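You operate a simulated robot arm through the tools that you are given. There is no shell and no other tool.

You are at the controls of a simulated robot arm. One attempt, no reset.

JOB
Empty both small jugs down the drain pipe, put them back and cap the pipe.
Fine: spill nothing. Set down upright: small jug with the white handle, small jug with the blue handle.

Only the result counts: the job must be done as asked and must still hold three seconds after the hand-in. Knocking over, shifting, dropping, spilling or breaking anything else fails it. Lids that push on must go on centred and level and be pressed home; caps that screw on are set level and turned clockwise until they are tight.

ROBOT AND FRAMES
A 6-joint arm with a two-finger gripper, fixed in place. Base frame: the origin is on the floor under the middle of its stand, x ahead of it, y to its left, z up. Units: cm, degrees, N and s.
It reaches about 157.2 cm from its shoulder. Its first joint turns from -166.0 to 166.0 degrees. Payload 2.45 kg.
The TCP is the grasp point between the finger pads, 2 cm short of the fingertips. In the tool frame z runs along the fingers and y along their closing line. The gripper opens to 14 cm; its body begins 16.8 cm behind the TCP.
Orientation is that of the tool frame in the base frame, as a unit quaternion [x, y, z, w]. With the fingers straight down and closing along the base's y, the tool's x points along the base's -x, its y along +y and its z along -z.

CONTROLS
- The arm moves only by the tool step_arm. Its argument "motion" is a list of rows, each an object of numbers (a shift or turn left out is 0, a gripper value left out holds the last): "x", "y", "z": the shift along the tool's x, y, z in mm; "wx", "wy", "wz": the turn, a rotation vector about the tool's x, y, z in degrees; "claw": the closure, from 0 (fully open) to 1 (shut). In form: [{"x": .., "y": .., "z": .., "wx": .., "wy": .., "wz": .., "claw": ..}, ...]. A call has 1 to 20 rows; each row shifts and turns the commanded pose from where the row before left it, along the tool's axes as they then stand. Each row takes 0.2 s and may step no farther than 5 cm and 8.6 degrees from the row before; otherwise, or with a gripper value out of range, the whole call is refused. A pose out of reach is approached as far as the arm can. The call stops where the force on the tool passes 40 N (or 10 N more than at its start, if that is more) or the arm is blocked; 0.2 s more then pass. Each finger travels about 4.5 cm/s and halts on what it meets, pressing with about 31 N; the grip force reading is that of the motor and also rises with nothing between the fingers. The clock runs only during rows and for 0.2 s after the last one: add rows that do not move to give the fingers time. It gives the time, the measured TCP pose, the force on the tool (base axes), the opening and the grip force at its end, in the units of the frame above (readings bear some noise), with the torque about the TCP (base axes, N m) and any sound that the robot's microphone picked up, and new pictures: "pictures" is both (left out), scene, wrist or none.
- Cameras (640 x 400 px; columns grow to the right, rows downward): "scene" is fixed at [22.15, 50, 153.13]; the picture's right is [0.10, -0.99, 0.00], its down [-0.71, -0.07, -0.70] and it looks along [0.70, 0.07, -0.71] (base axes); focal length 350 px, centre (320, 200). "wrist" rides on the gripper at [7.8, 1.1, -20.9] in the tool frame; the picture's right is [-0.14, 0.99, 0.00], its down [-0.92, -0.13, -0.37] and it looks along [-0.37, -0.05, 0.93] (tool axes); focal length 280 px, centre (320, 200). There is no depth. A picture from a camera that has moved, and an enlarged one, comes with that camera's place and axes in the base frame and with its lens.
- close_up(camera, box): a new picture of the part [left, top, right, bottom] of that camera's present view, enlarged. The clock stands still meanwhile.
- job_done(): hands the job in; it is judged then, once.

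Places have to be worked out from the pictures, the camera data and where the tool is seen. Open the gripper and draw the arm clear of the work before you hand the job in, unless the task says otherwise.

The tools are called after "Emit:" as name(argument=value, ...) on one line, values as JSON. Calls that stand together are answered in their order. step_arm: Moves the arm, as the interface text tells. Its arguments: {"type":"object","properties":{"motion":{"type":"array","items":{"type":"object","properties":{"x":{"type":"number"},"y":{"type":"number"},"z":{"type":"number"},"wx":{"type":"number"},"wy":{"type":"number"},"wz":{"type":"number"},"claw":{"type":"number"}}}},"pictures":{"type":"string","enum":["both","scene","wrist","none"]}},"required":["motion"]} The other tools are called the same way: close_up (camera, box) takes an enlarged picture of a part of a camera's view; job_done () hands the job in.

At the start:

```text
time_s: 0.0
eef_pos: [39.98, 40.03, 132.3]
tool_rot: [0.0, 1.0, 0.0, 0.0]
ft_force: [0.6, 1.2, 0.5]
moment: [-0.01, 0.0, -0.03]
gripper_width: 14.01
gripper_force: 0.1
```

scene: 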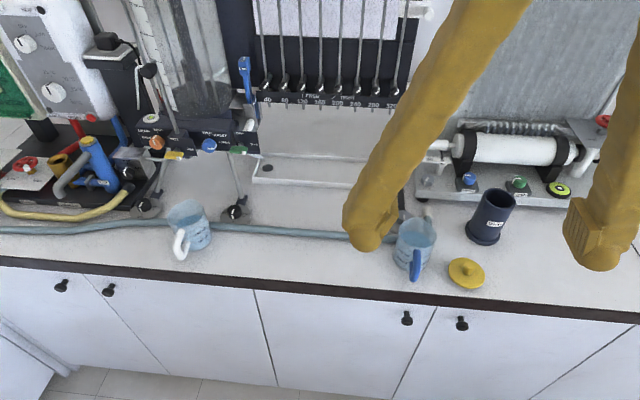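
wrist: 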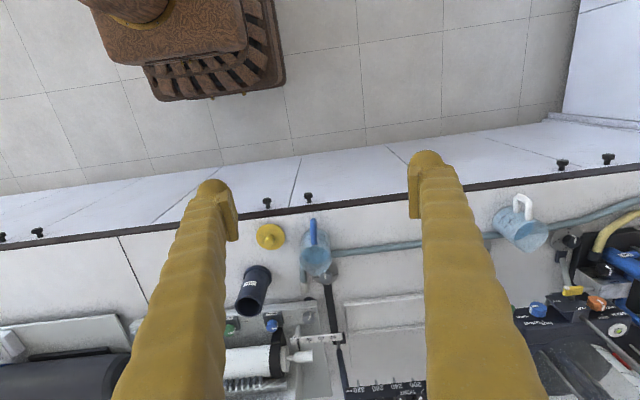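

I'll start by looking closely at the jugs, pipe and cap in both views before moving anything.

Emit:
close_up(camera="scene", box=[360, 170, 540, 300])

Emit:
close_up(camera="scene", box=[130, 180, 260, 280])

Emit:
close_up(camera="wrist", box=[220, 200, 360, 330])

Emit:
close_up(camera="wrist", box=[470, 170, 620, 270])

```text
3.08 times, centred on (450, 235) of scene
camera zoom: at [22.15, 50.0, 153.13], right [0.1, -0.99, 0.0], down [-0.71, -0.07, -0.7], along [0.7, 0.07, -0.71], focal length 1077 px, centre (-80, 92)
```

zoom: 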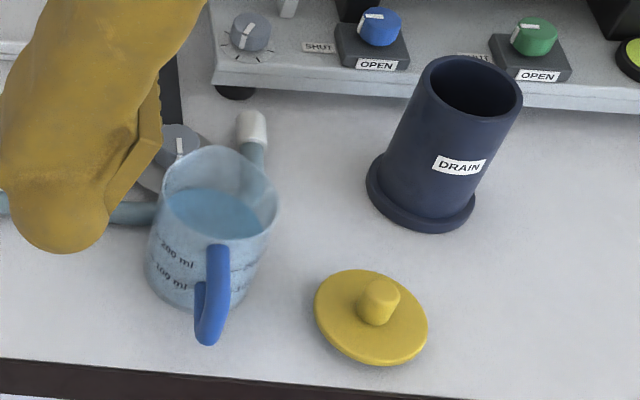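

```text
4.00 times, centred on (195, 230) of scene
camera zoom: at [22.15, 50.0, 153.13], right [0.1, -0.99, 0.0], down [-0.71, -0.07, -0.7], along [0.7, 0.07, -0.71], focal length 1400 px, centre (820, 80)
```

zoom: 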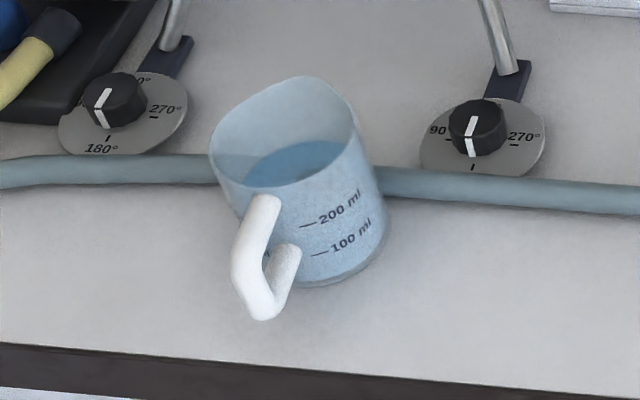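

```text
3.08 times, centred on (290, 265) of wrist
camera zoom: at [32.22, 41.15, 153.21], right [0.14, 0.99, 0.0], down [0.92, -0.13, 0.37], along [0.37, -0.05, -0.93], focal length 863 px, centre (412, 0)
```

zoom: 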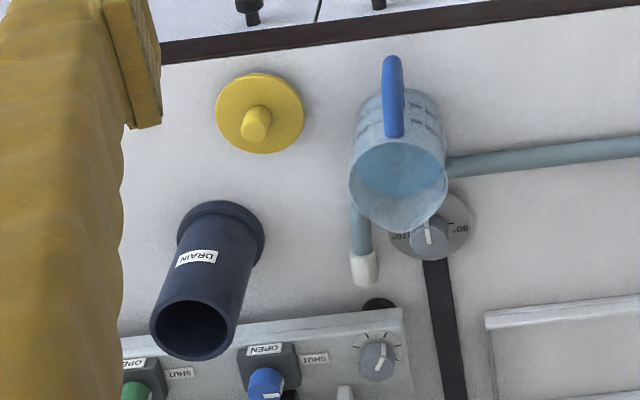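

```text
4.00 times, centred on (545, 220) of wrist
camera zoom: at [32.22, 41.15, 153.21], right [0.14, 0.99, 0.0], down [0.92, -0.13, 0.37], along [0.37, -0.05, -0.93], focal length 1122 px, centre (-580, 120)
```

zoom: 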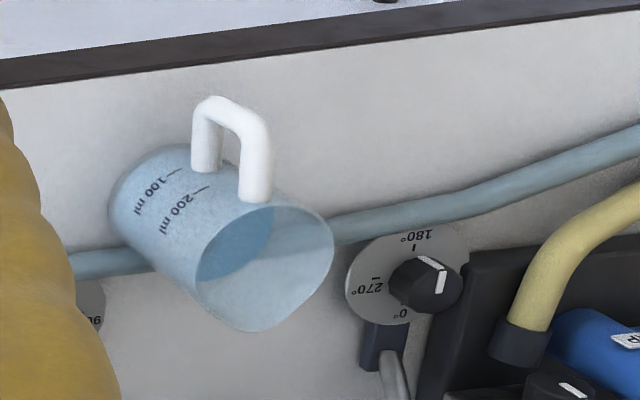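

The jugs sit near (67,35) and (67,82), the pipe near (76,18) and the cap near (64,24), on a counter at about z = 91–92. I'm moving the hand over the right-hand group for a better, nearer view.

Emit:
step_arm(motion=[{"x": -25, "y": -15, "z": 8}, {"x": -25, "y": -15, "z": 8}, {"x": -25, "y": -15, "z": 8}, {"x": -25, "y": -15, "z": 8}, {"x": -25, "y": -15, "z": 8}, {"x": -25, "y": -15, "z": 8}, {"x": -25, "y": -15, "z": 8}, {"x": -25, "y": -15, "z": 8}, {}], pictures="both")

```text
time_s: 2.0
eef_pos: [60.0, 28.16, 126.1]
tool_rot: [-0.001, 1.0, 0.0, -0.001]
ft_force: [-0.9, 0.6, -0.1]
moment: [0.01, 0.0, 0.02]
gripper_width: 14.0
gripper_force: 0.0
camera wrist: at [52.25, 29.28, 147.04], right [0.14, 0.99, 0.0], down [0.92, -0.13, 0.37], along [0.37, -0.05, -0.93], focal length 280 px, centre (320, 200)
```

scene: 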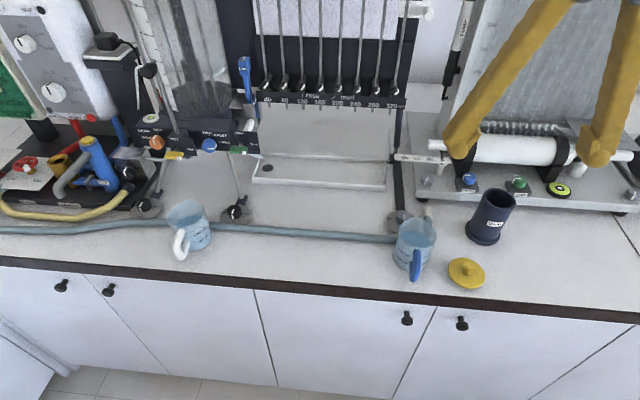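
wrist: 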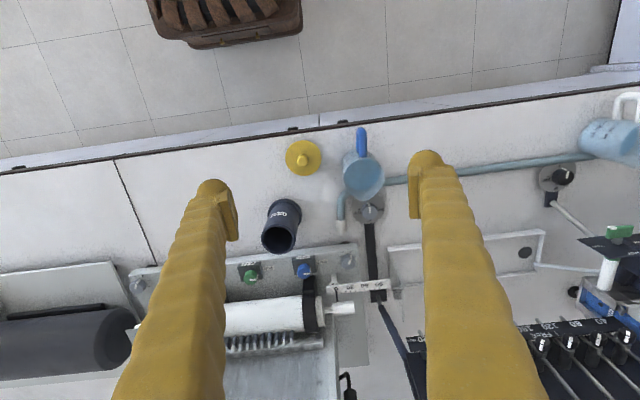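

Better view. I take close-ups in both cameras to pin down positions, handles and spouts.

Emit:
close_up(camera="wrist", box=[240, 100, 400, 260])

Emit:
close_up(camera="scene", box=[380, 180, 530, 300])

Emit:
close_up(camera="scene", box=[390, 60, 640, 220])

Emit:
close_up(camera="wrist", box=[120, 220, 360, 400])

```text
2.50 times, centred on (320, 180) of wrist
camera zoom: at [52.25, 29.28, 147.04], right [0.14, 0.99, 0.0], down [0.92, -0.13, 0.37], along [0.37, -0.05, -0.93], focal length 701 px, centre (320, 250)
```

zoom: 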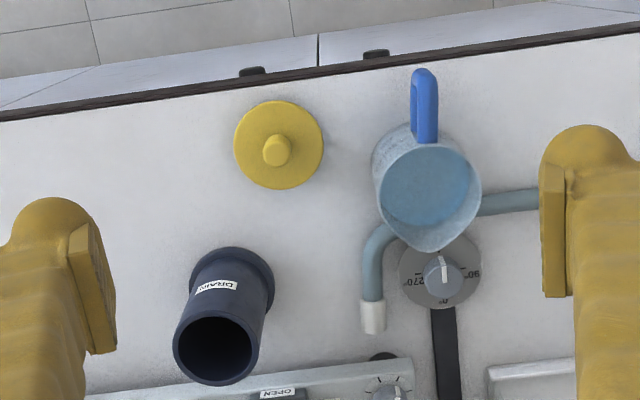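

```text
3.33 times, centred on (455, 240) of scene
camera zoom: at [22.15, 50.0, 153.13], right [0.1, -0.99, 0.0], down [-0.71, -0.07, -0.7], along [0.7, 0.07, -0.71], focal length 1167 px, centre (-130, 67)
```

zoom: 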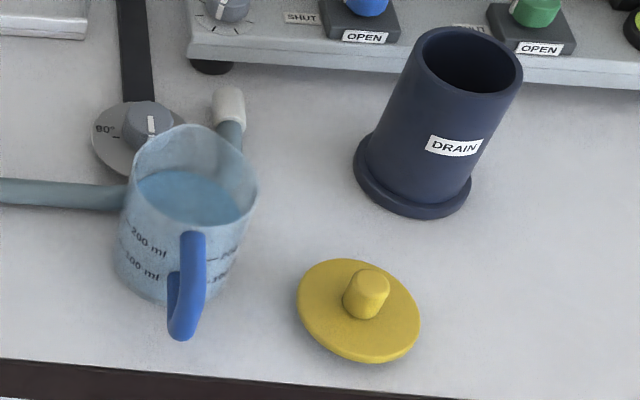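

```text
2.50 times, centred on (515, 140) of scene
camera zoom: at [22.15, 50.0, 153.13], right [0.1, -0.99, 0.0], down [-0.71, -0.07, -0.7], along [0.7, 0.07, -0.71], focal length 875 px, centre (-168, 350)
```

zoom: 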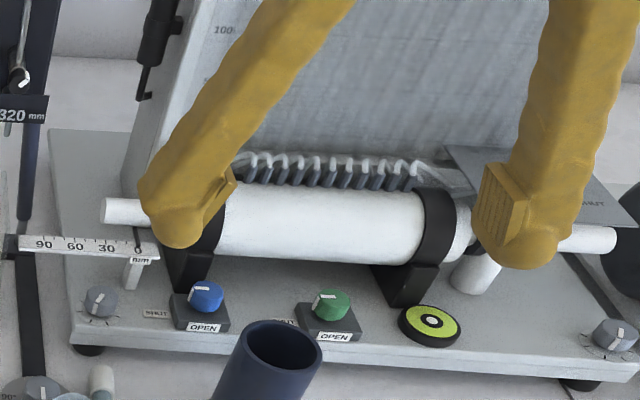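

```text
2.22 times, centred on (240, 310) of wrist
camera zoom: at [52.25, 29.28, 147.04], right [0.14, 0.99, 0.0], down [0.92, -0.13, 0.37], along [0.37, -0.05, -0.93], focal length 623 px, centre (498, -44)
```

zoom: 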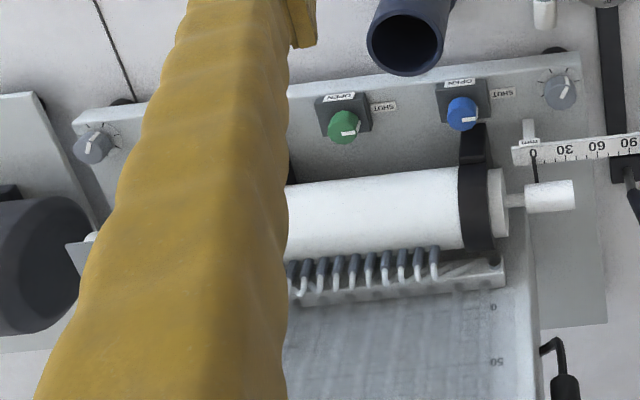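

The pipe mouth works out at about (76.7, 18.3, z 102), the blue jug's axis at (67.7, 35.1) with its handle straight toward the robot and spout away. I'll test in free air whether the arm can pitch the fingers forward (nearly horizontal), which suits a straddle grip on the jug.

Emit:
step_arm(motion=[{"wy": -8, "x": 20}, {"wy": -8, "z": -20}, {"wy": -8}, {"wy": -8}, {"wy": -8}, {"wy": -8}, {"wy": -8}, {"wy": -8}, {}, {}], pictures="both")

```text
time_s: 4.2
eef_pos: [57.79, 27.93, 127.93]
tool_rot: [-0.001, 0.848, 0.001, 0.53]
ft_force: [0.1, 0.0, -0.1]
moment: [-0.03, 0.03, 0.01]
gripper_width: 14.04
gripper_force: 0.1
camera wrist: at [35.59, 29.17, 129.97], right [0.06, 0.99, 0.12], down [0.07, -0.13, 0.99], along [1.0, -0.05, -0.08], focal length 280 px, centre (320, 200)
```

scene: 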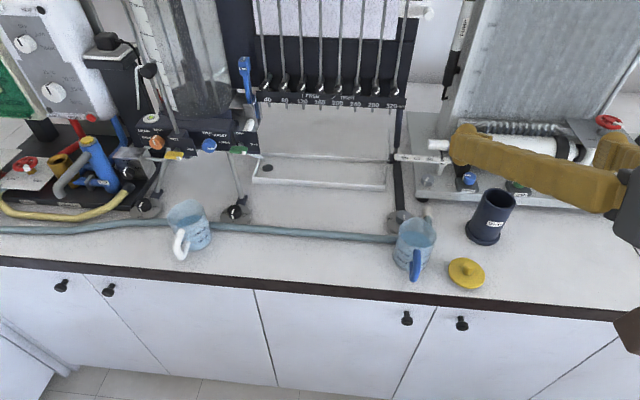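
wrist: 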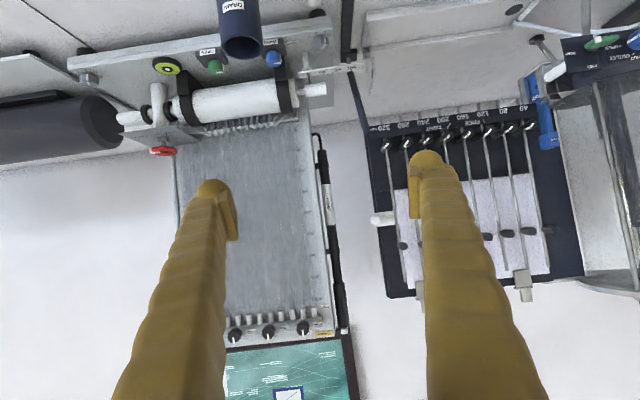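

The forward pitch works. Now I test in free air yawing the hand to the right (pouring toward −y keeps the hand clear of the tall board behind the pipe).

Emit:
step_arm(motion=[{"wx": 7.19, "wz": 3.5}, {"wx": 7.19, "wz": 3.5}, {"wx": 7.19, "wz": 3.5}, {"wx": 7.19, "wz": 3.5}, {"wx": 7.19, "wz": 3.5}, {"wx": 7.19, "wz": 3.5}, {"wx": 7.19, "wz": 3.5}, {"wx": 7.19, "wz": 3.5}, {"wx": 7.19, "wz": 3.5}, {"wx": 7.19, "wz": 3.5}, {}, {}], pictures="both")

```text
time_s: 6.8
eef_pos: [57.67, 27.93, 128.0]
tool_rot: [0.544, 0.65, -0.34, 0.407]
ft_force: [-0.4, 0.3, 0.0]
moment: [0.0, -0.03, 0.01]
gripper_width: 13.99
gripper_force: 0.1
camera wrist: at [54.96, 50.14, 130.0], right [0.99, 0.11, 0.12], down [-0.11, -0.09, 0.99], along [0.12, -0.99, -0.08], focal length 280 px, centre (320, 200)
```

scene: 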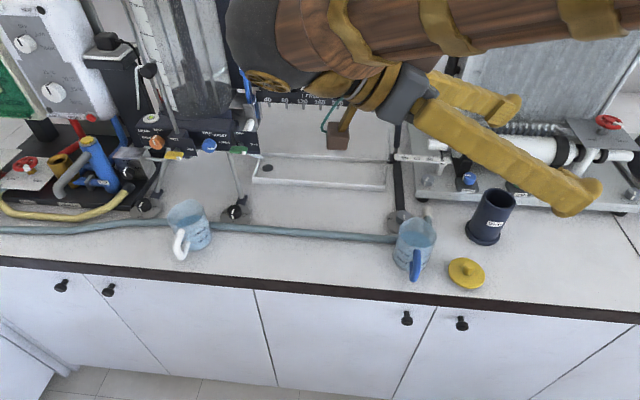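
wrist: 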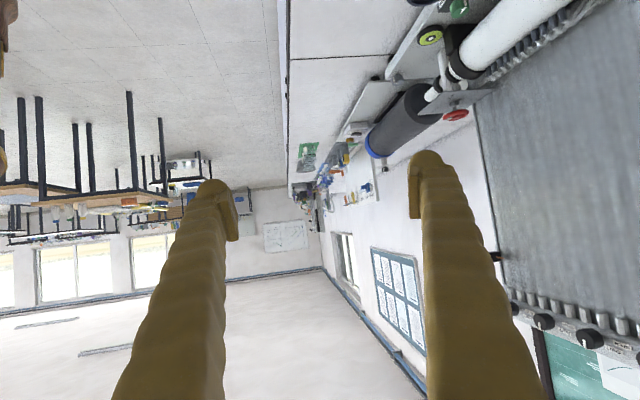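

Yaw to −80° is reached exactly. Now testing the full pour pitch from there in free air.

Emit:
step_arm(motion=[{"wy": 8}, {"wy": 8}, {"wy": 8}, {"wy": 8}, {"wy": 8}, {"wy": 8}, {"wy": 8}, {"wy": 8}, {"wy": 8}, {"wy": 8}, {"wy": 8}, {"wy": 8}, {"wy": 8}, {"wy": 8}, {"wy": 8}, {}, {}], pictures="both")

```text
time_s: 10.4
eef_pos: [57.88, 28.05, 127.97]
tool_rot: [0.567, 0.677, 0.301, -0.36]
ft_force: [-0.2, -0.1, -0.9]
moment: [-0.04, 0.02, 0.0]
gripper_width: 13.99
gripper_force: 0.0
camera wrist: at [61.17, 15.55, 146.07], right [0.99, 0.1, -0.11], down [0.02, -0.83, -0.56], along [-0.15, 0.55, -0.82], focal length 280 px, centre (320, 200)
```

scene: 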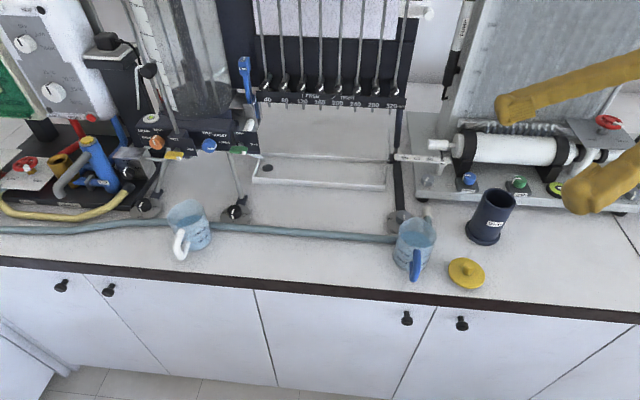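
wrist: 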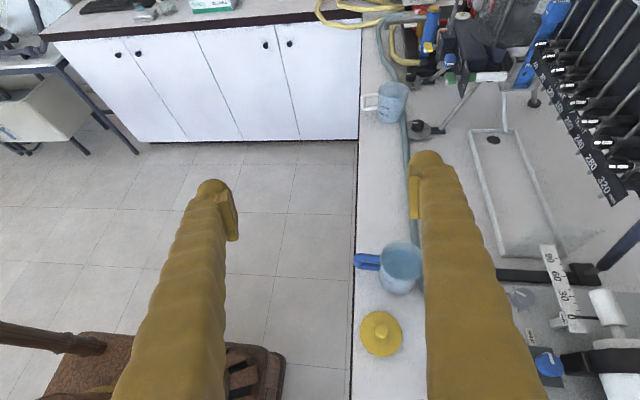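

The arm reaches the whole pouring sweep. This view also shows both jugs well, so I zoom in to measure them.

Emit:
close_up(camera="wrist", box=[340, 60, 440, 150])

Emit:
close_up(camera="wrist", box=[340, 220, 460, 370])

Emit:
close_up(camera="scene", box=[145, 190, 235, 270])

```text
4.44 times, centred on (390, 105) of wrist
camera zoom: at [61.17, 15.55, 146.07], right [0.99, 0.1, -0.11], down [0.02, -0.83, -0.56], along [-0.15, 0.55, -0.82], focal length 1246 px, centre (9, 622)
```

zoom: 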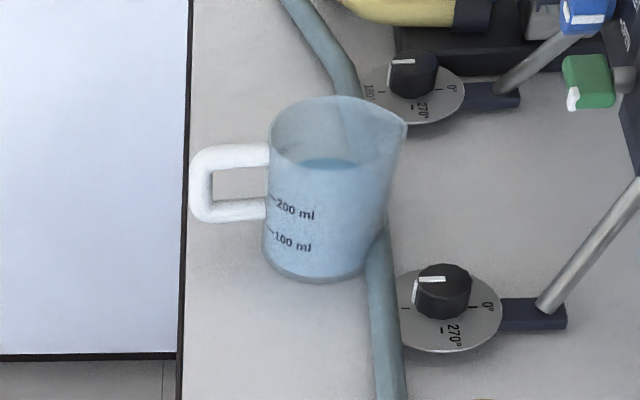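

```text
2.67 times, centred on (400, 295) of wrist
camera zoom: at [61.17, 15.55, 146.07], right [0.99, 0.1, -0.11], down [0.02, -0.83, -0.56], along [-0.15, 0.55, -0.82], focal length 748 px, centre (107, -53)
```

zoom: 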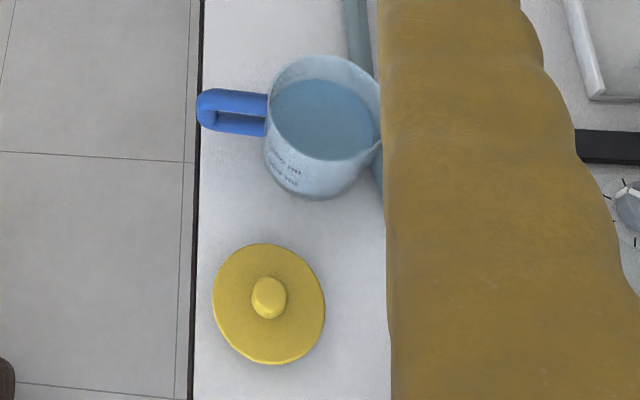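

```text
5.00 times, centred on (190, 230) of scene
camera zoom: at [22.15, 50.0, 153.13], right [0.1, -0.99, 0.0], down [-0.71, -0.07, -0.7], along [0.7, 0.07, -0.71], focal length 1750 px, centre (970, 50)
```

zoom: 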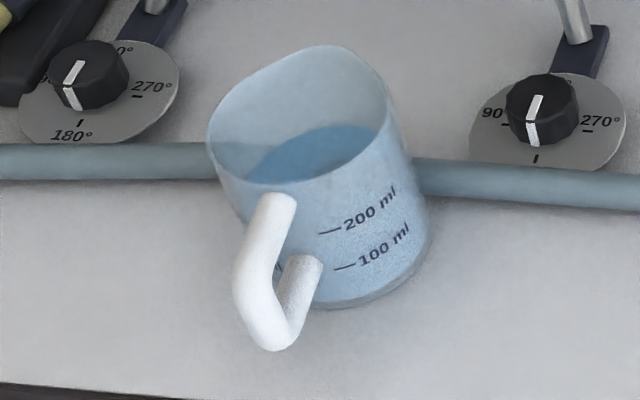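

All test poses are reachable. I rewind the pitch and yaw back to the forward-facing, 26°-down posture.

Emit:
step_arm(motion=[{"wy": -8}, {"wy": -8}, {"wy": -8}, {"wy": -8}, {"wy": -8}, {"wy": -8}, {"wy": -8}, {"wy": -8}, {"wy": -8}, {"wy": -8}, {"wy": -8}, {"wy": -8}, {"wy": -8}, {"wy": -8}, {"wy": -8}, {}], pictures="none")

Emit:
step_arm(motion=[{"wx": -7.19, "wz": -3.5}, {"wx": -7.19, "wz": -3.5}, {"wx": -7.19, "wz": -3.5}, {"wx": -7.19, "wz": -3.5}, {"wx": -7.19, "wz": -3.5}, {"wx": -7.19, "wz": -3.5}, {"wx": -7.19, "wz": -3.5}, {"wx": -7.19, "wz": -3.5}, {"wx": -7.19, "wz": -3.5}, {"wx": -7.19, "wz": -3.5}, {}, {"claw": 0.2}, {}, {}], pictures="none")

```text
time_s: 13.8
eef_pos: [57.78, 28.06, 127.93]
tool_rot: [0.545, 0.649, -0.341, 0.406]
ft_force: [-0.1, -0.6, 0.0]
moment: [-0.01, -0.01, -0.01]
gripper_width: 13.99
gripper_force: 0.1
```

```text
time_s: 16.8
eef_pos: [57.78, 28.0, 127.99]
tool_rot: [0.0, 0.848, 0.0, 0.53]
ft_force: [1.1, -0.2, -0.5]
moment: [0.01, 0.01, 0.0]
gripper_width: 11.2
gripper_force: 0.0
```

Back in posture, fingers at 11.2 cm. I descend to a pre-grasp point in front of the blue jug's handle, about (56.3, 35.0, 101.7).

Emit:
step_arm(motion=[{"x": 24.3, "y": 7, "z": 10.2}, {"x": 24.3, "y": 7, "z": 10.2}, {"x": 24.3, "y": 7, "z": 10.2}, {"x": 24.3, "y": 7, "z": 10.2}, {"x": 24.3, "y": 7, "z": 10.2}, {"x": 24.3, "y": 7, "z": 10.2}, {"x": 24.3, "y": 7, "z": 10.2}, {"x": 24.3, "y": 7, "z": 10.2}, {"x": 24.3, "y": 7, "z": 10.2}, {"x": 24.3, "y": 7, "z": 10.2}, {}, {}], pictures="both")

```text
time_s: 19.4
eef_pos: [56.23, 35.01, 101.77]
tool_rot: [0.0, 0.848, 0.0, 0.53]
ft_force: [0.2, -0.2, -0.3]
moment: [0.01, 0.04, 0.0]
gripper_width: 11.21
gripper_force: 0.1
camera wrist: at [34.11, 36.15, 103.85], right [0.06, 0.99, 0.12], down [0.07, -0.13, 0.99], along [1.0, -0.05, -0.08], focal length 280 px, centre (320, 200)
```

scene: 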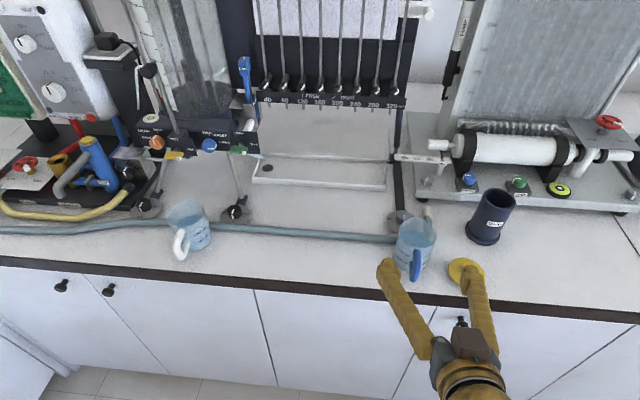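
wrist: 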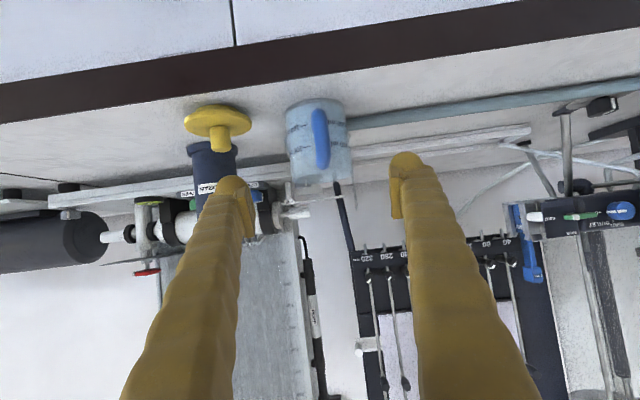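

Emit:
close_up(camera="wrist", box=[170, 70, 430, 230])

Emit:
close_up(camera="scene", box=[370, 195, 510, 300])

```text
2.46 times, centred on (300, 150) of wrist
camera zoom: at [34.11, 36.15, 103.85], right [0.06, 0.99, 0.12], down [0.07, -0.13, 0.99], along [1.0, -0.05, -0.08], focal length 690 px, centre (369, 323)
```

zoom: 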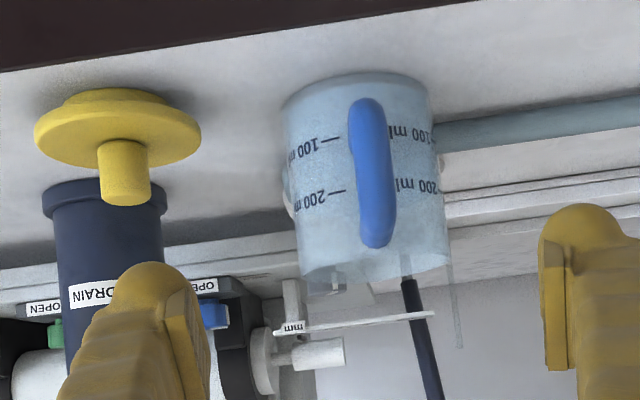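

```text
3.81 times, centred on (440, 248) of scene
camera zoom: at [22.15, 50.0, 153.13], right [0.1, -0.99, 0.0], down [-0.71, -0.07, -0.7], along [0.7, 0.07, -0.71], focal length 1333 px, centre (-137, 19)
```

zoom: 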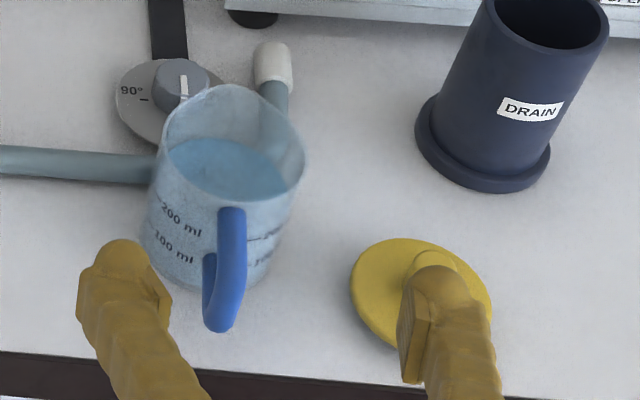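

The side view puts the counter at z ≈ 90.1, the jug's rim at ≈ 98.5 and its axis at (68.3, 35.05). I narrow the fingers slightly and slide along the finger direction to straddle the jug.

Emit:
step_arm(motion=[{"claw": 0.27}, {"x": 0.8, "z": 13.8}, {"x": 0.8, "z": 13.8}, {"x": 0.8, "z": 13.8}, {"x": 0.8, "z": 13.8}, {"x": 0.8, "z": 13.8}, {"x": 0.8, "z": 13.8}, {"x": 0.8, "z": 13.8}, {}], pictures="both")

```text
time_s: 21.4
eef_pos: [64.8, 35.11, 96.8]
tool_rot: [-0.001, 0.848, 0.001, 0.53]
ft_force: [0.2, -1.0, 0.1]
moment: [-0.02, -0.01, 0.0]
gripper_width: 10.21
gripper_force: 0.1
camera wrist: at [42.57, 36.22, 98.94], right [0.06, 0.99, 0.12], down [0.07, -0.13, 0.99], along [1.0, -0.05, -0.08], focal length 280 px, centre (320, 200)
```

scene: 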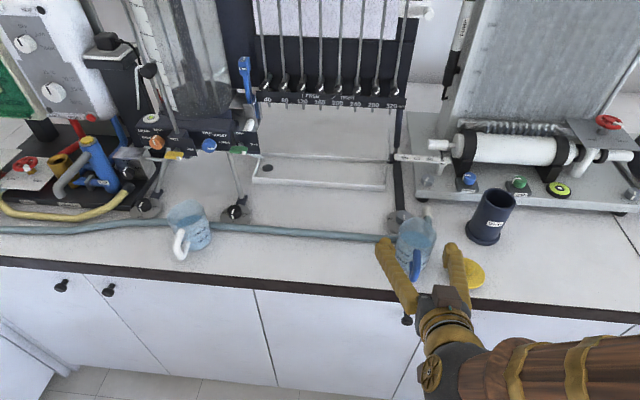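
wrist: 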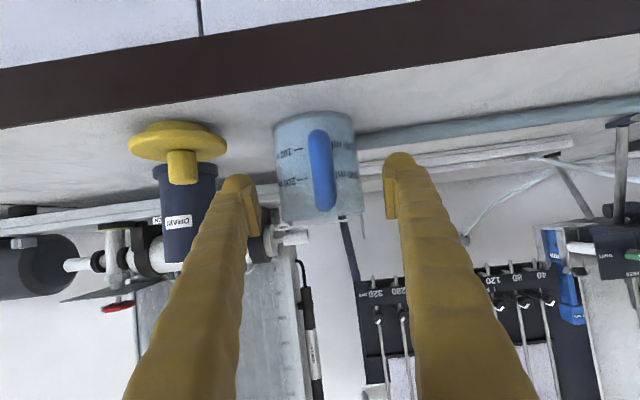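

Emit:
close_up(camera="wrist", box=[120, 90, 430, 280])

Emit:
close_up(camera="scene", box=[370, 195, 500, 300])

```text
2.06 times, centred on (275, 185) of wrist
camera zoom: at [42.57, 36.22, 98.94], right [0.06, 0.99, 0.12], down [0.07, -0.13, 0.99], along [1.0, -0.05, -0.08], focal length 579 px, centre (413, 231)
```

zoom: 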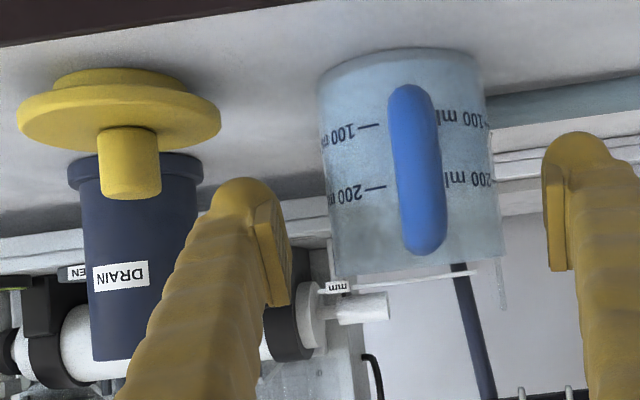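

```text
3.81 times, centred on (435, 248) of scene
camera zoom: at [22.15, 50.0, 153.13], right [0.1, -0.99, 0.0], down [-0.71, -0.07, -0.7], along [0.7, 0.07, -0.71], focal length 1333 px, centre (-118, 19)
```

zoom: 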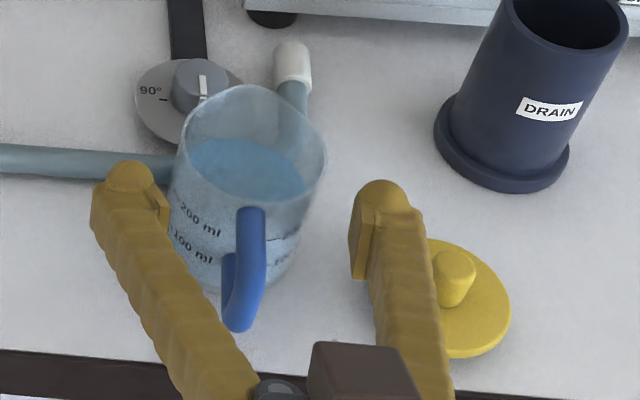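

Fingers are well centred on the jug (axis y ≈ 35.06 versus TCP 35.1) and clear of the cap. I advance the last 4 cm and close the gripper gently.

Emit:
step_arm(motion=[{"x": 0.5, "z": 13.8}, {"x": 0.5, "z": 13.8}, {"x": 0.3, "y": -0.5, "z": 13.0}, {}, {"claw": 0.35}, {"claw": 0.4}, {"claw": 0.45}, {"claw": 0.5}, {"claw": 0.6}, {"claw": 0.7}, {"claw": 0.7}, {"claw": 0.7}], pictures="both")

```text
time_s: 24.0
eef_pos: [68.38, 35.11, 94.87]
tool_rot: [0.0, 0.848, 0.0, 0.53]
ft_force: [-0.4, 0.0, 1.6]
moment: [0.0, 0.02, 0.02]
gripper_width: 7.6
gripper_force: 31.2
camera wrist: at [46.16, 36.16, 97.0], right [0.06, 0.99, 0.12], down [0.07, -0.13, 0.99], along [1.0, -0.05, -0.08], focal length 280 px, centre (320, 200)
```

scene: 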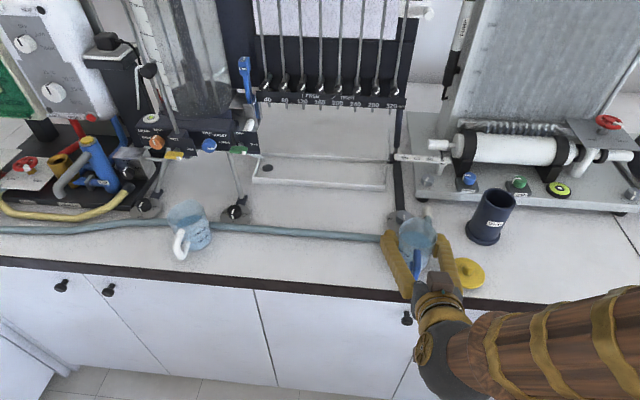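
wrist: 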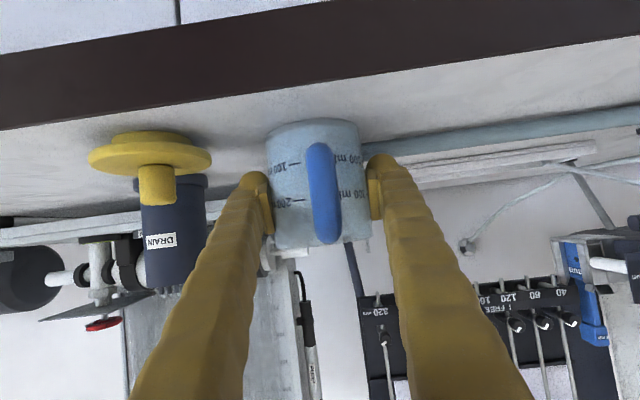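

The grip is firm (7.6 cm, 31 N). I lift straight up slowly and check the picture.

Emit:
step_arm(motion=[{"x": -1.8, "z": -0.88}, {"x": -3.6, "z": -1.75}, {"x": -5.4, "z": -2.63}, {"x": -7.2, "z": -3.5}, {"x": -9, "z": -4.38}, {"x": -9, "z": -4.38}, {"x": -9, "z": -4.38}, {"x": -9, "z": -4.38}, {"x": -7.2, "z": -3.5}, {"x": -5.4, "z": -2.63}, {"x": -3.6, "z": -1.75}, {}], pictures="both")

```text
time_s: 26.6
eef_pos: [68.25, 34.91, 102.82]
tool_rot: [0.0, 0.848, 0.001, 0.53]
ft_force: [-0.3, 0.3, -2.2]
moment: [0.01, -0.06, -0.01]
gripper_width: 7.58
gripper_force: 31.2
camera wrist: at [46.17, 36.15, 104.93], right [0.06, 0.99, 0.12], down [0.07, -0.13, 0.99], along [1.0, -0.05, -0.08], focal length 280 px, centre (320, 200)
```

scene: 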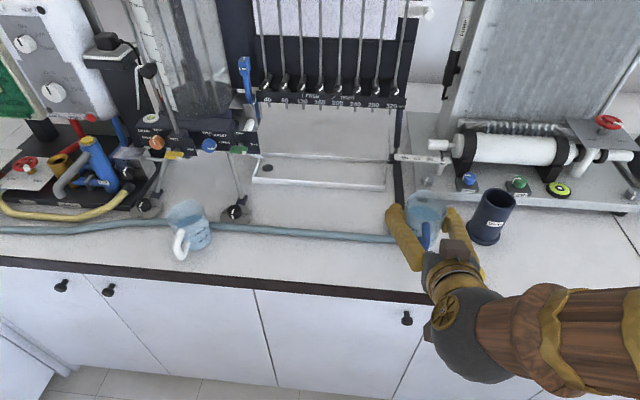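
wrist: 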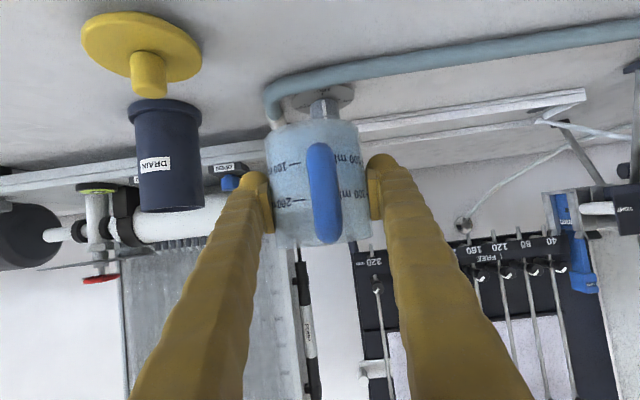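

The jug lifts cleanly and level. I raise it another 12 cm so its base clears the pipe top.

Emit:
step_arm(motion=[{"x": -3.6, "z": -1.75}, {"x": -5.4, "z": -2.63}, {"x": -7.2, "z": -3.5}, {"x": -9, "z": -4.38}, {"x": -9, "z": -4.38}, {"x": -9, "z": -4.38}, {"x": -9, "z": -4.38}, {"x": -9, "z": -4.38}, {"x": -9, "z": -4.38}, {"x": -9, "z": -4.38}, {"x": -9, "z": -4.38}, {"x": -7.2, "z": -3.5}, {"x": -5.4, "z": -2.63}, {"x": -3.6, "z": -1.75}, {"x": -1.8, "z": -0.88}, {}], pictures="none")

Emit:
step_arm(motion=[{"wx": 0.9, "wz": 0.44}, {"wx": 1.8, "wz": 0.88}, {"wx": 2.7, "wz": 1.315}, {"wx": 3.595, "wz": 1.753}, {"wx": 3.595, "wz": 1.753}, {"wx": 3.595, "wz": 1.753}, {"wx": 3.595, "wz": 1.753}, {"wx": 3.595, "wz": 1.753}, {"wx": 3.595, "wz": 1.753}, {"wx": 3.595, "wz": 1.753}, {"wx": 3.595, "wz": 1.753}, {"wx": 3.595, "wz": 1.753}, {"wx": 3.595, "wz": 1.753}, {"wx": 3.595, "wz": 1.753}, {"wx": 3.595, "wz": 1.753}, {"wx": 3.595, "wz": 1.753}, {"wx": 2.7, "wz": 1.315}, {"wx": 1.8, "wz": 0.88}, {"wx": 0.9, "wz": 0.44}, {}], pictures="both")

```text
time_s: 30.0
eef_pos: [68.27, 35.13, 114.64]
tool_rot: [0.0, 0.848, 0.001, 0.53]
ft_force: [-0.2, -0.1, -2.1]
moment: [0.0, -0.03, 0.04]
gripper_width: 7.54
gripper_force: 31.3
```

```text
time_s: 34.2
eef_pos: [68.49, 35.02, 114.47]
tool_rot: [0.45, 0.719, -0.281, 0.449]
ft_force: [0.4, -0.1, -2.5]
moment: [-0.03, 0.0, -0.02]
gripper_width: 7.55
gripper_force: 31.0
camera wrist: at [59.62, 55.55, 116.74], right [0.92, 0.38, 0.12], down [-0.08, -0.12, 0.99], along [0.39, -0.92, -0.08], focal length 280 px, centre (320, 200)
```

scene: 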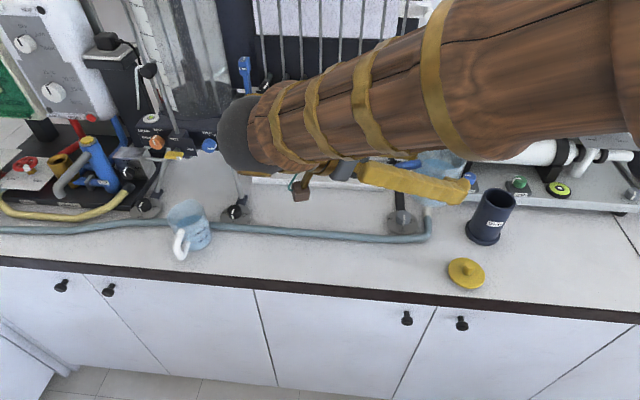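
wrist: 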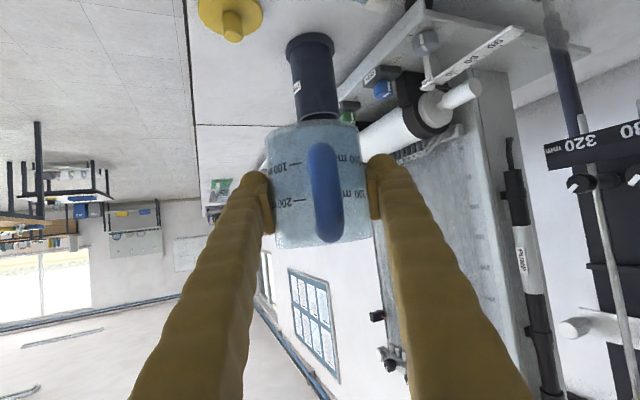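

Yaw done; the pour plane now points straight at the pipe. I zoom on the jug to judge the liquid level and its seating in the fingers.

Emit:
close_up(camera="wrist", box=[230, 20, 410, 260])

Emit:
close_up(camera="scene", box=[350, 130, 540, 290])

```text
1.67 times, centred on (320, 140) of wrist
camera zoom: at [59.62, 55.55, 116.74], right [0.92, 0.38, 0.12], down [-0.08, -0.12, 0.99], along [0.39, -0.92, -0.08], focal length 467 px, centre (320, 300)
```

zoom: 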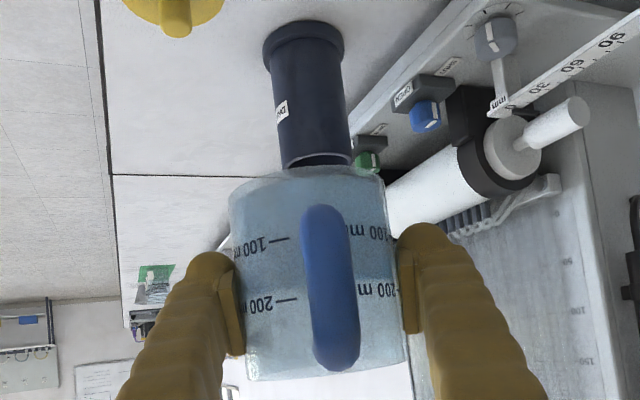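

```text
2.50 times, centred on (445, 210) of scene
camera zoom: at [22.15, 50.0, 153.13], right [0.1, -0.99, 0.0], down [-0.71, -0.07, -0.7], along [0.7, 0.07, -0.71], focal length 875 px, centre (8, 175)
```

zoom: 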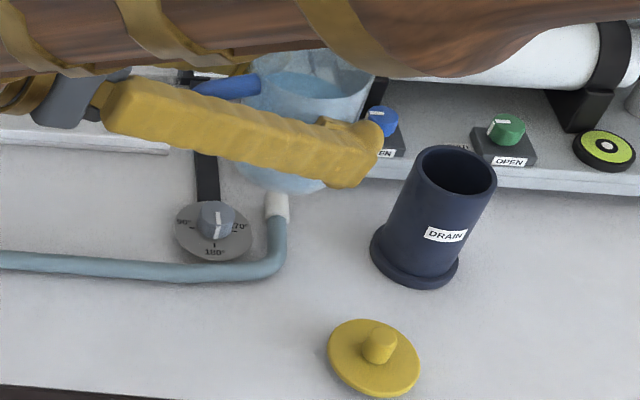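

Liquid stands maybe 2 cm below the rim, so pouring would start around 20–25°. I pre-tilt just 15°, still short of the pipe, then check.

Emit:
step_arm(motion=[{"wy": 0.5}, {"wy": 1}, {"wy": 1.5}, {"wy": 1.5}, {"wy": 1.5}, {"wy": 1.5}, {"wy": 1.5}, {"wy": 1.5}, {"wy": 1.5}, {"wy": 1.5}, {"wy": 1}, {"wy": 0.5}, {}], pictures="both")

Emit:
close_up(camera="wrist", box=[230, 60, 410, 260])

Emit:
close_up(camera="scene", box=[370, 120, 530, 240])

```text
time_s: 37.0
eef_pos: [68.19, 35.0, 114.62]
tool_rot: [0.482, 0.772, -0.22, 0.352]
ft_force: [0.3, -0.1, -2.0]
moment: [-0.06, -0.02, 0.01]
gripper_width: 7.55
gripper_force: 30.8
camera wrist: at [60.1, 54.33, 122.36], right [0.93, 0.35, 0.1], down [0.03, -0.35, 0.94], along [0.37, -0.87, -0.33], focal length 280 px, centre (320, 200)
```

scene: 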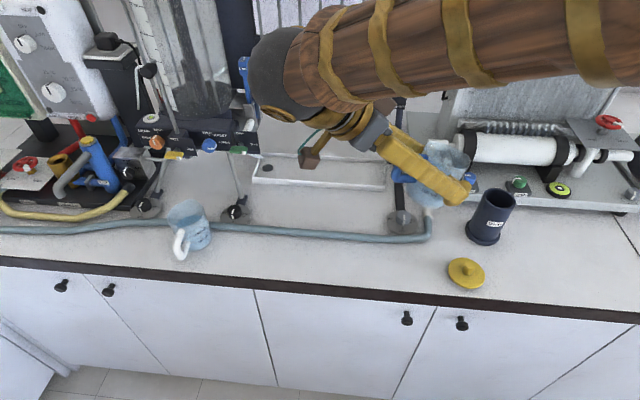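
wrist: 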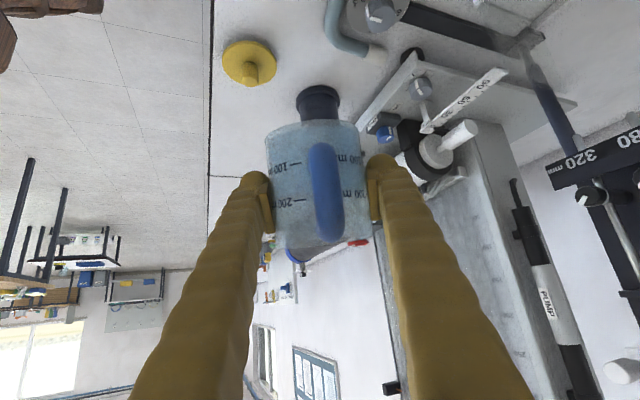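

```text
2.00 times, centred on (320, 160) of wrist
camera zoom: at [60.1, 54.33, 122.36], right [0.93, 0.35, 0.1], down [0.03, -0.35, 0.94], along [0.37, -0.87, -0.33], focal length 561 px, centre (320, 280)
```

zoom: 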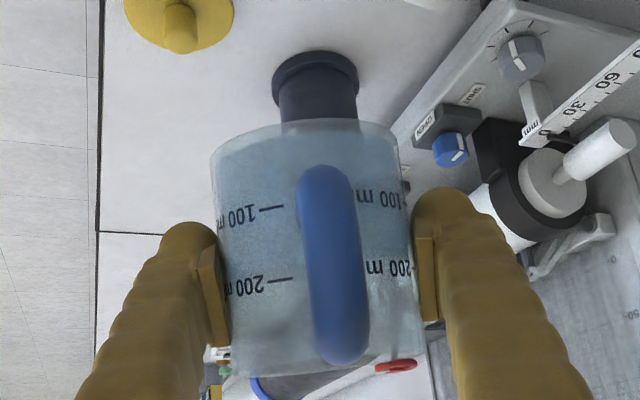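

```text
3.33 times, centred on (450, 180) of scene
camera zoom: at [22.15, 50.0, 153.13], right [0.1, -0.99, 0.0], down [-0.71, -0.07, -0.7], along [0.7, 0.07, -0.71], focal length 1167 px, centre (-113, 267)
```

zoom: 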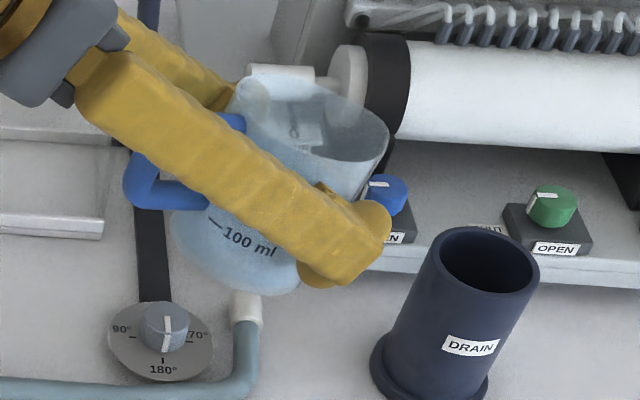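

The scene view shows the jug and pipe nicely. I move it forward 12 cm toward the pipe at this height.

Emit:
step_arm(motion=[{"x": -1.97, "z": 2.27}, {"x": -3.94, "z": 4.53}, {"x": -5.25, "z": 6.04}, {"x": -5.25, "z": 6.04}, {"x": -5.25, "z": 6.04}, {"x": -5.25, "z": 6.04}, {"x": -5.25, "z": 6.04}, {"x": -5.25, "z": 6.04}, {"x": -5.25, "z": 6.04}, {"x": -5.25, "z": 6.04}, {"x": -5.25, "z": 6.04}, {"x": -5.25, "z": 6.04}, {"x": -5.25, "z": 6.04}, {"x": -5.25, "z": 6.04}, {"x": -5.25, "z": 6.04}, {"x": -3.94, "z": 4.53}, {"x": -1.31, "z": 1.51}, {}], pictures="both")

Emit:
close_up(camera="scene", box=[400, 120, 560, 260])

Emit:
close_up(camera="wrist", box=[230, 60, 410, 260])

```text
time_s: 40.8
eef_pos: [73.62, 24.33, 114.6]
tool_rot: [0.483, 0.771, -0.22, 0.352]
ft_force: [-0.2, 0.0, -1.5]
moment: [-0.05, -0.02, 0.02]
gripper_width: 7.56
gripper_force: 31.1
camera wrist: at [65.38, 43.6, 122.36], right [0.93, 0.35, 0.1], down [0.03, -0.35, 0.94], along [0.37, -0.87, -0.33], focal length 280 px, centre (320, 200)
```

scene: 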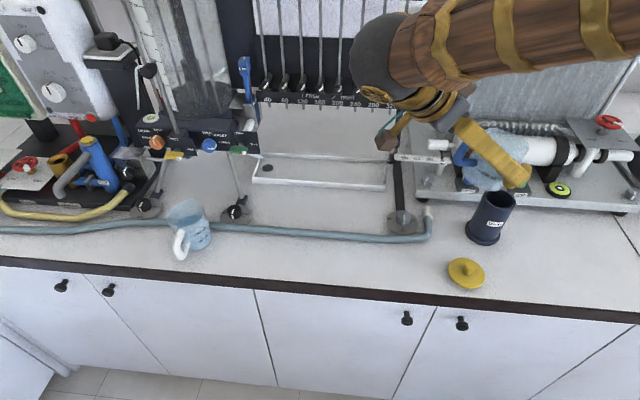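
wrist: 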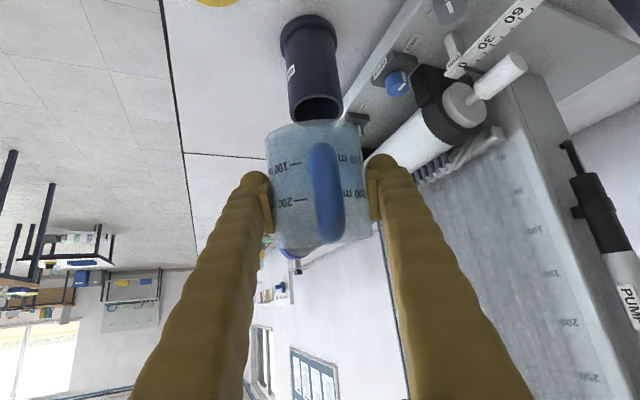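

```text
2.86 times, centred on (480, 190) of scene
camera zoom: at [22.15, 50.0, 153.13], right [0.1, -0.99, 0.0], down [-0.71, -0.07, -0.7], along [0.7, 0.07, -0.71], focal length 1000 px, centre (-137, 229)
```

zoom: 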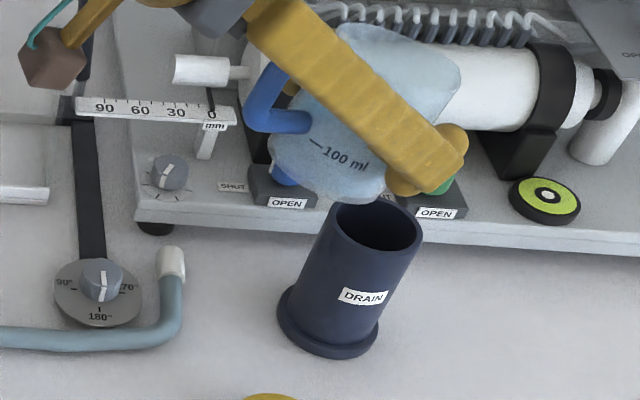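

```text
2.00 times, centred on (320, 160) of wrist
camera zoom: at [65.38, 43.6, 122.36], right [0.93, 0.35, 0.1], down [0.03, -0.35, 0.94], along [0.37, -0.87, -0.33], focal length 561 px, centre (320, 280)
```

zoom: 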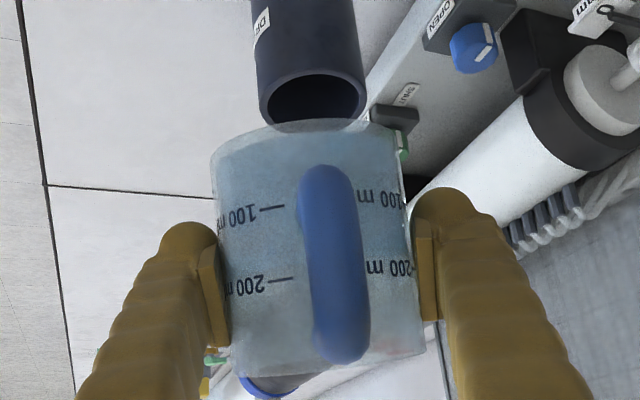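

Lip is over the pipe's near half. I lower it 6 cm, then look again.

Emit:
step_arm(motion=[{"x": 2.26, "z": 1.97}, {"x": 4.53, "z": 3.94}, {"x": 6.04, "z": 5.25}, {"x": 6.04, "z": 5.25}, {"x": 6.04, "z": 5.25}, {"x": 6.04, "z": 5.25}, {"x": 6.04, "z": 5.25}, {"x": 4.53, "z": 3.94}, {"x": 3.02, "z": 2.62}, {"x": 0.75, "z": 0.66}, {}], pictures="scene")

Emit:
close_up(camera="scene", box=[410, 130, 550, 250])

Emit:
close_up(camera="wrist", box=[230, 60, 410, 260])

```text
time_s: 43.2
eef_pos: [73.52, 24.1, 108.7]
tool_rot: [0.482, 0.771, -0.221, 0.352]
ft_force: [0.1, 0.7, -2.2]
moment: [-0.06, -0.03, -0.01]
gripper_width: 7.54
gripper_force: 31.2
```

scene: 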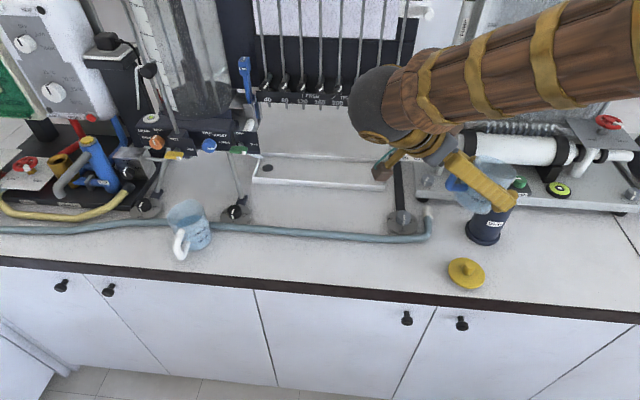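

```text
3.33 times, centred on (480, 190) of scene
camera zoom: at [22.15, 50.0, 153.13], right [0.1, -0.99, 0.0], down [-0.71, -0.07, -0.7], along [0.7, 0.07, -0.71], focal length 1167 px, centre (-213, 233)
```

zoom: 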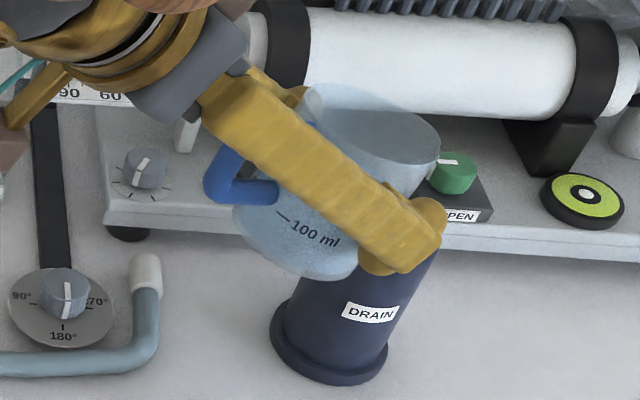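

```text
2.00 times, centred on (320, 160) of wrist
camera zoom: at [65.38, 43.46, 116.38], right [0.93, 0.35, 0.1], down [0.03, -0.35, 0.94], along [0.37, -0.87, -0.33], focal length 561 px, centre (320, 280)
```

zoom: 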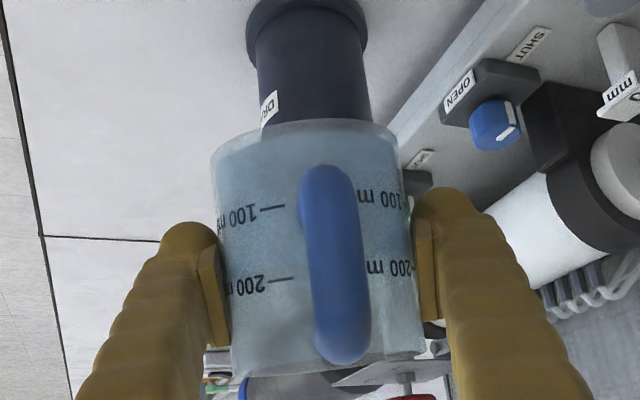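

Geometry matches my prediction (lip about 1.2 cm short of the pipe centre). I lower 2 cm more, then tilt gently to 19° while bringing the lip down to about 5.5 cm above the pipe mouth.

Emit:
step_arm(motion=[{"x": 2.26, "z": 1.97}, {"x": 3.77, "z": 3.28}, {"x": 3.77, "z": 3.28}, {"x": 3.02, "z": 2.62}, {"x": 2.26, "z": 1.97}, {"wy": 1, "x": 2.1, "z": 1.49}, {"wy": 1, "x": 2.1, "z": 1.49}, {"wy": 1, "x": 2.1, "z": 1.49}, {"wy": 1, "x": 2.1, "z": 1.49}, {}], pictures="scene")

Emit:
close_up(camera="scene", box=[410, 130, 550, 250])

Emit:
close_up(camera="wrist", box=[230, 60, 410, 260])

```text
time_s: 45.4
eef_pos: [73.44, 24.42, 105.6]
tool_rot: [0.49, 0.784, -0.202, 0.324]
ft_force: [-0.7, -0.6, -2.6]
moment: [-0.05, -0.03, 0.03]
gripper_width: 7.51
gripper_force: 31.0
```

scene: 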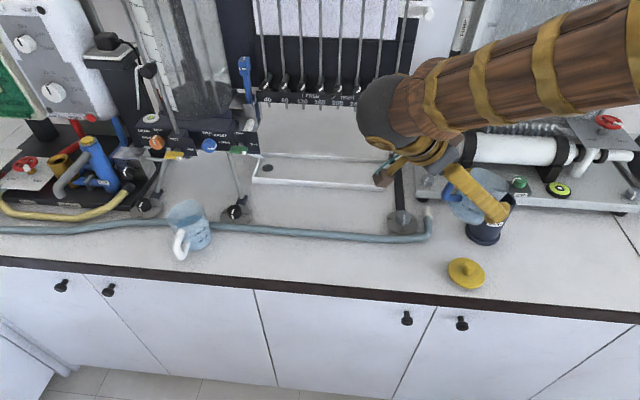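

```text
3.33 times, centred on (480, 190) of scene
camera zoom: at [22.15, 50.0, 153.13], right [0.1, -0.99, 0.0], down [-0.71, -0.07, -0.7], along [0.7, 0.07, -0.71], focal length 1167 px, centre (-213, 233)
```

zoom: 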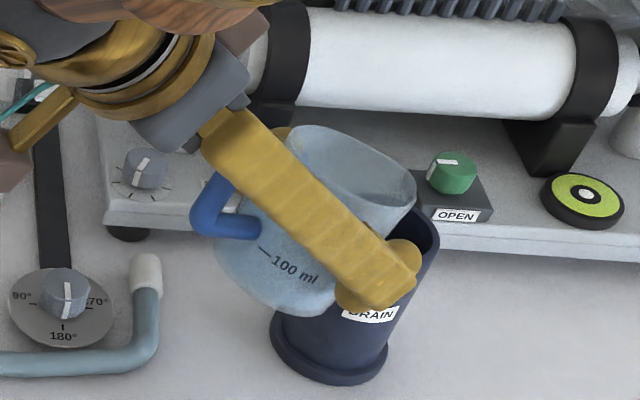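

```text
2.00 times, centred on (320, 160) of wrist
camera zoom: at [65.54, 43.13, 114.83], right [0.93, 0.35, 0.1], down [0.06, -0.41, 0.91], along [0.36, -0.85, -0.4], focal length 561 px, centre (320, 280)
```

zoom: 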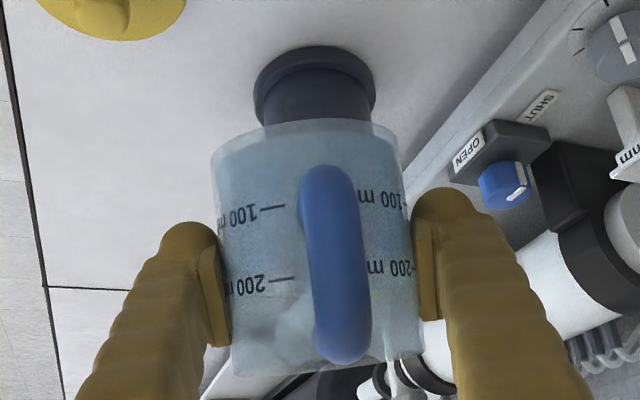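

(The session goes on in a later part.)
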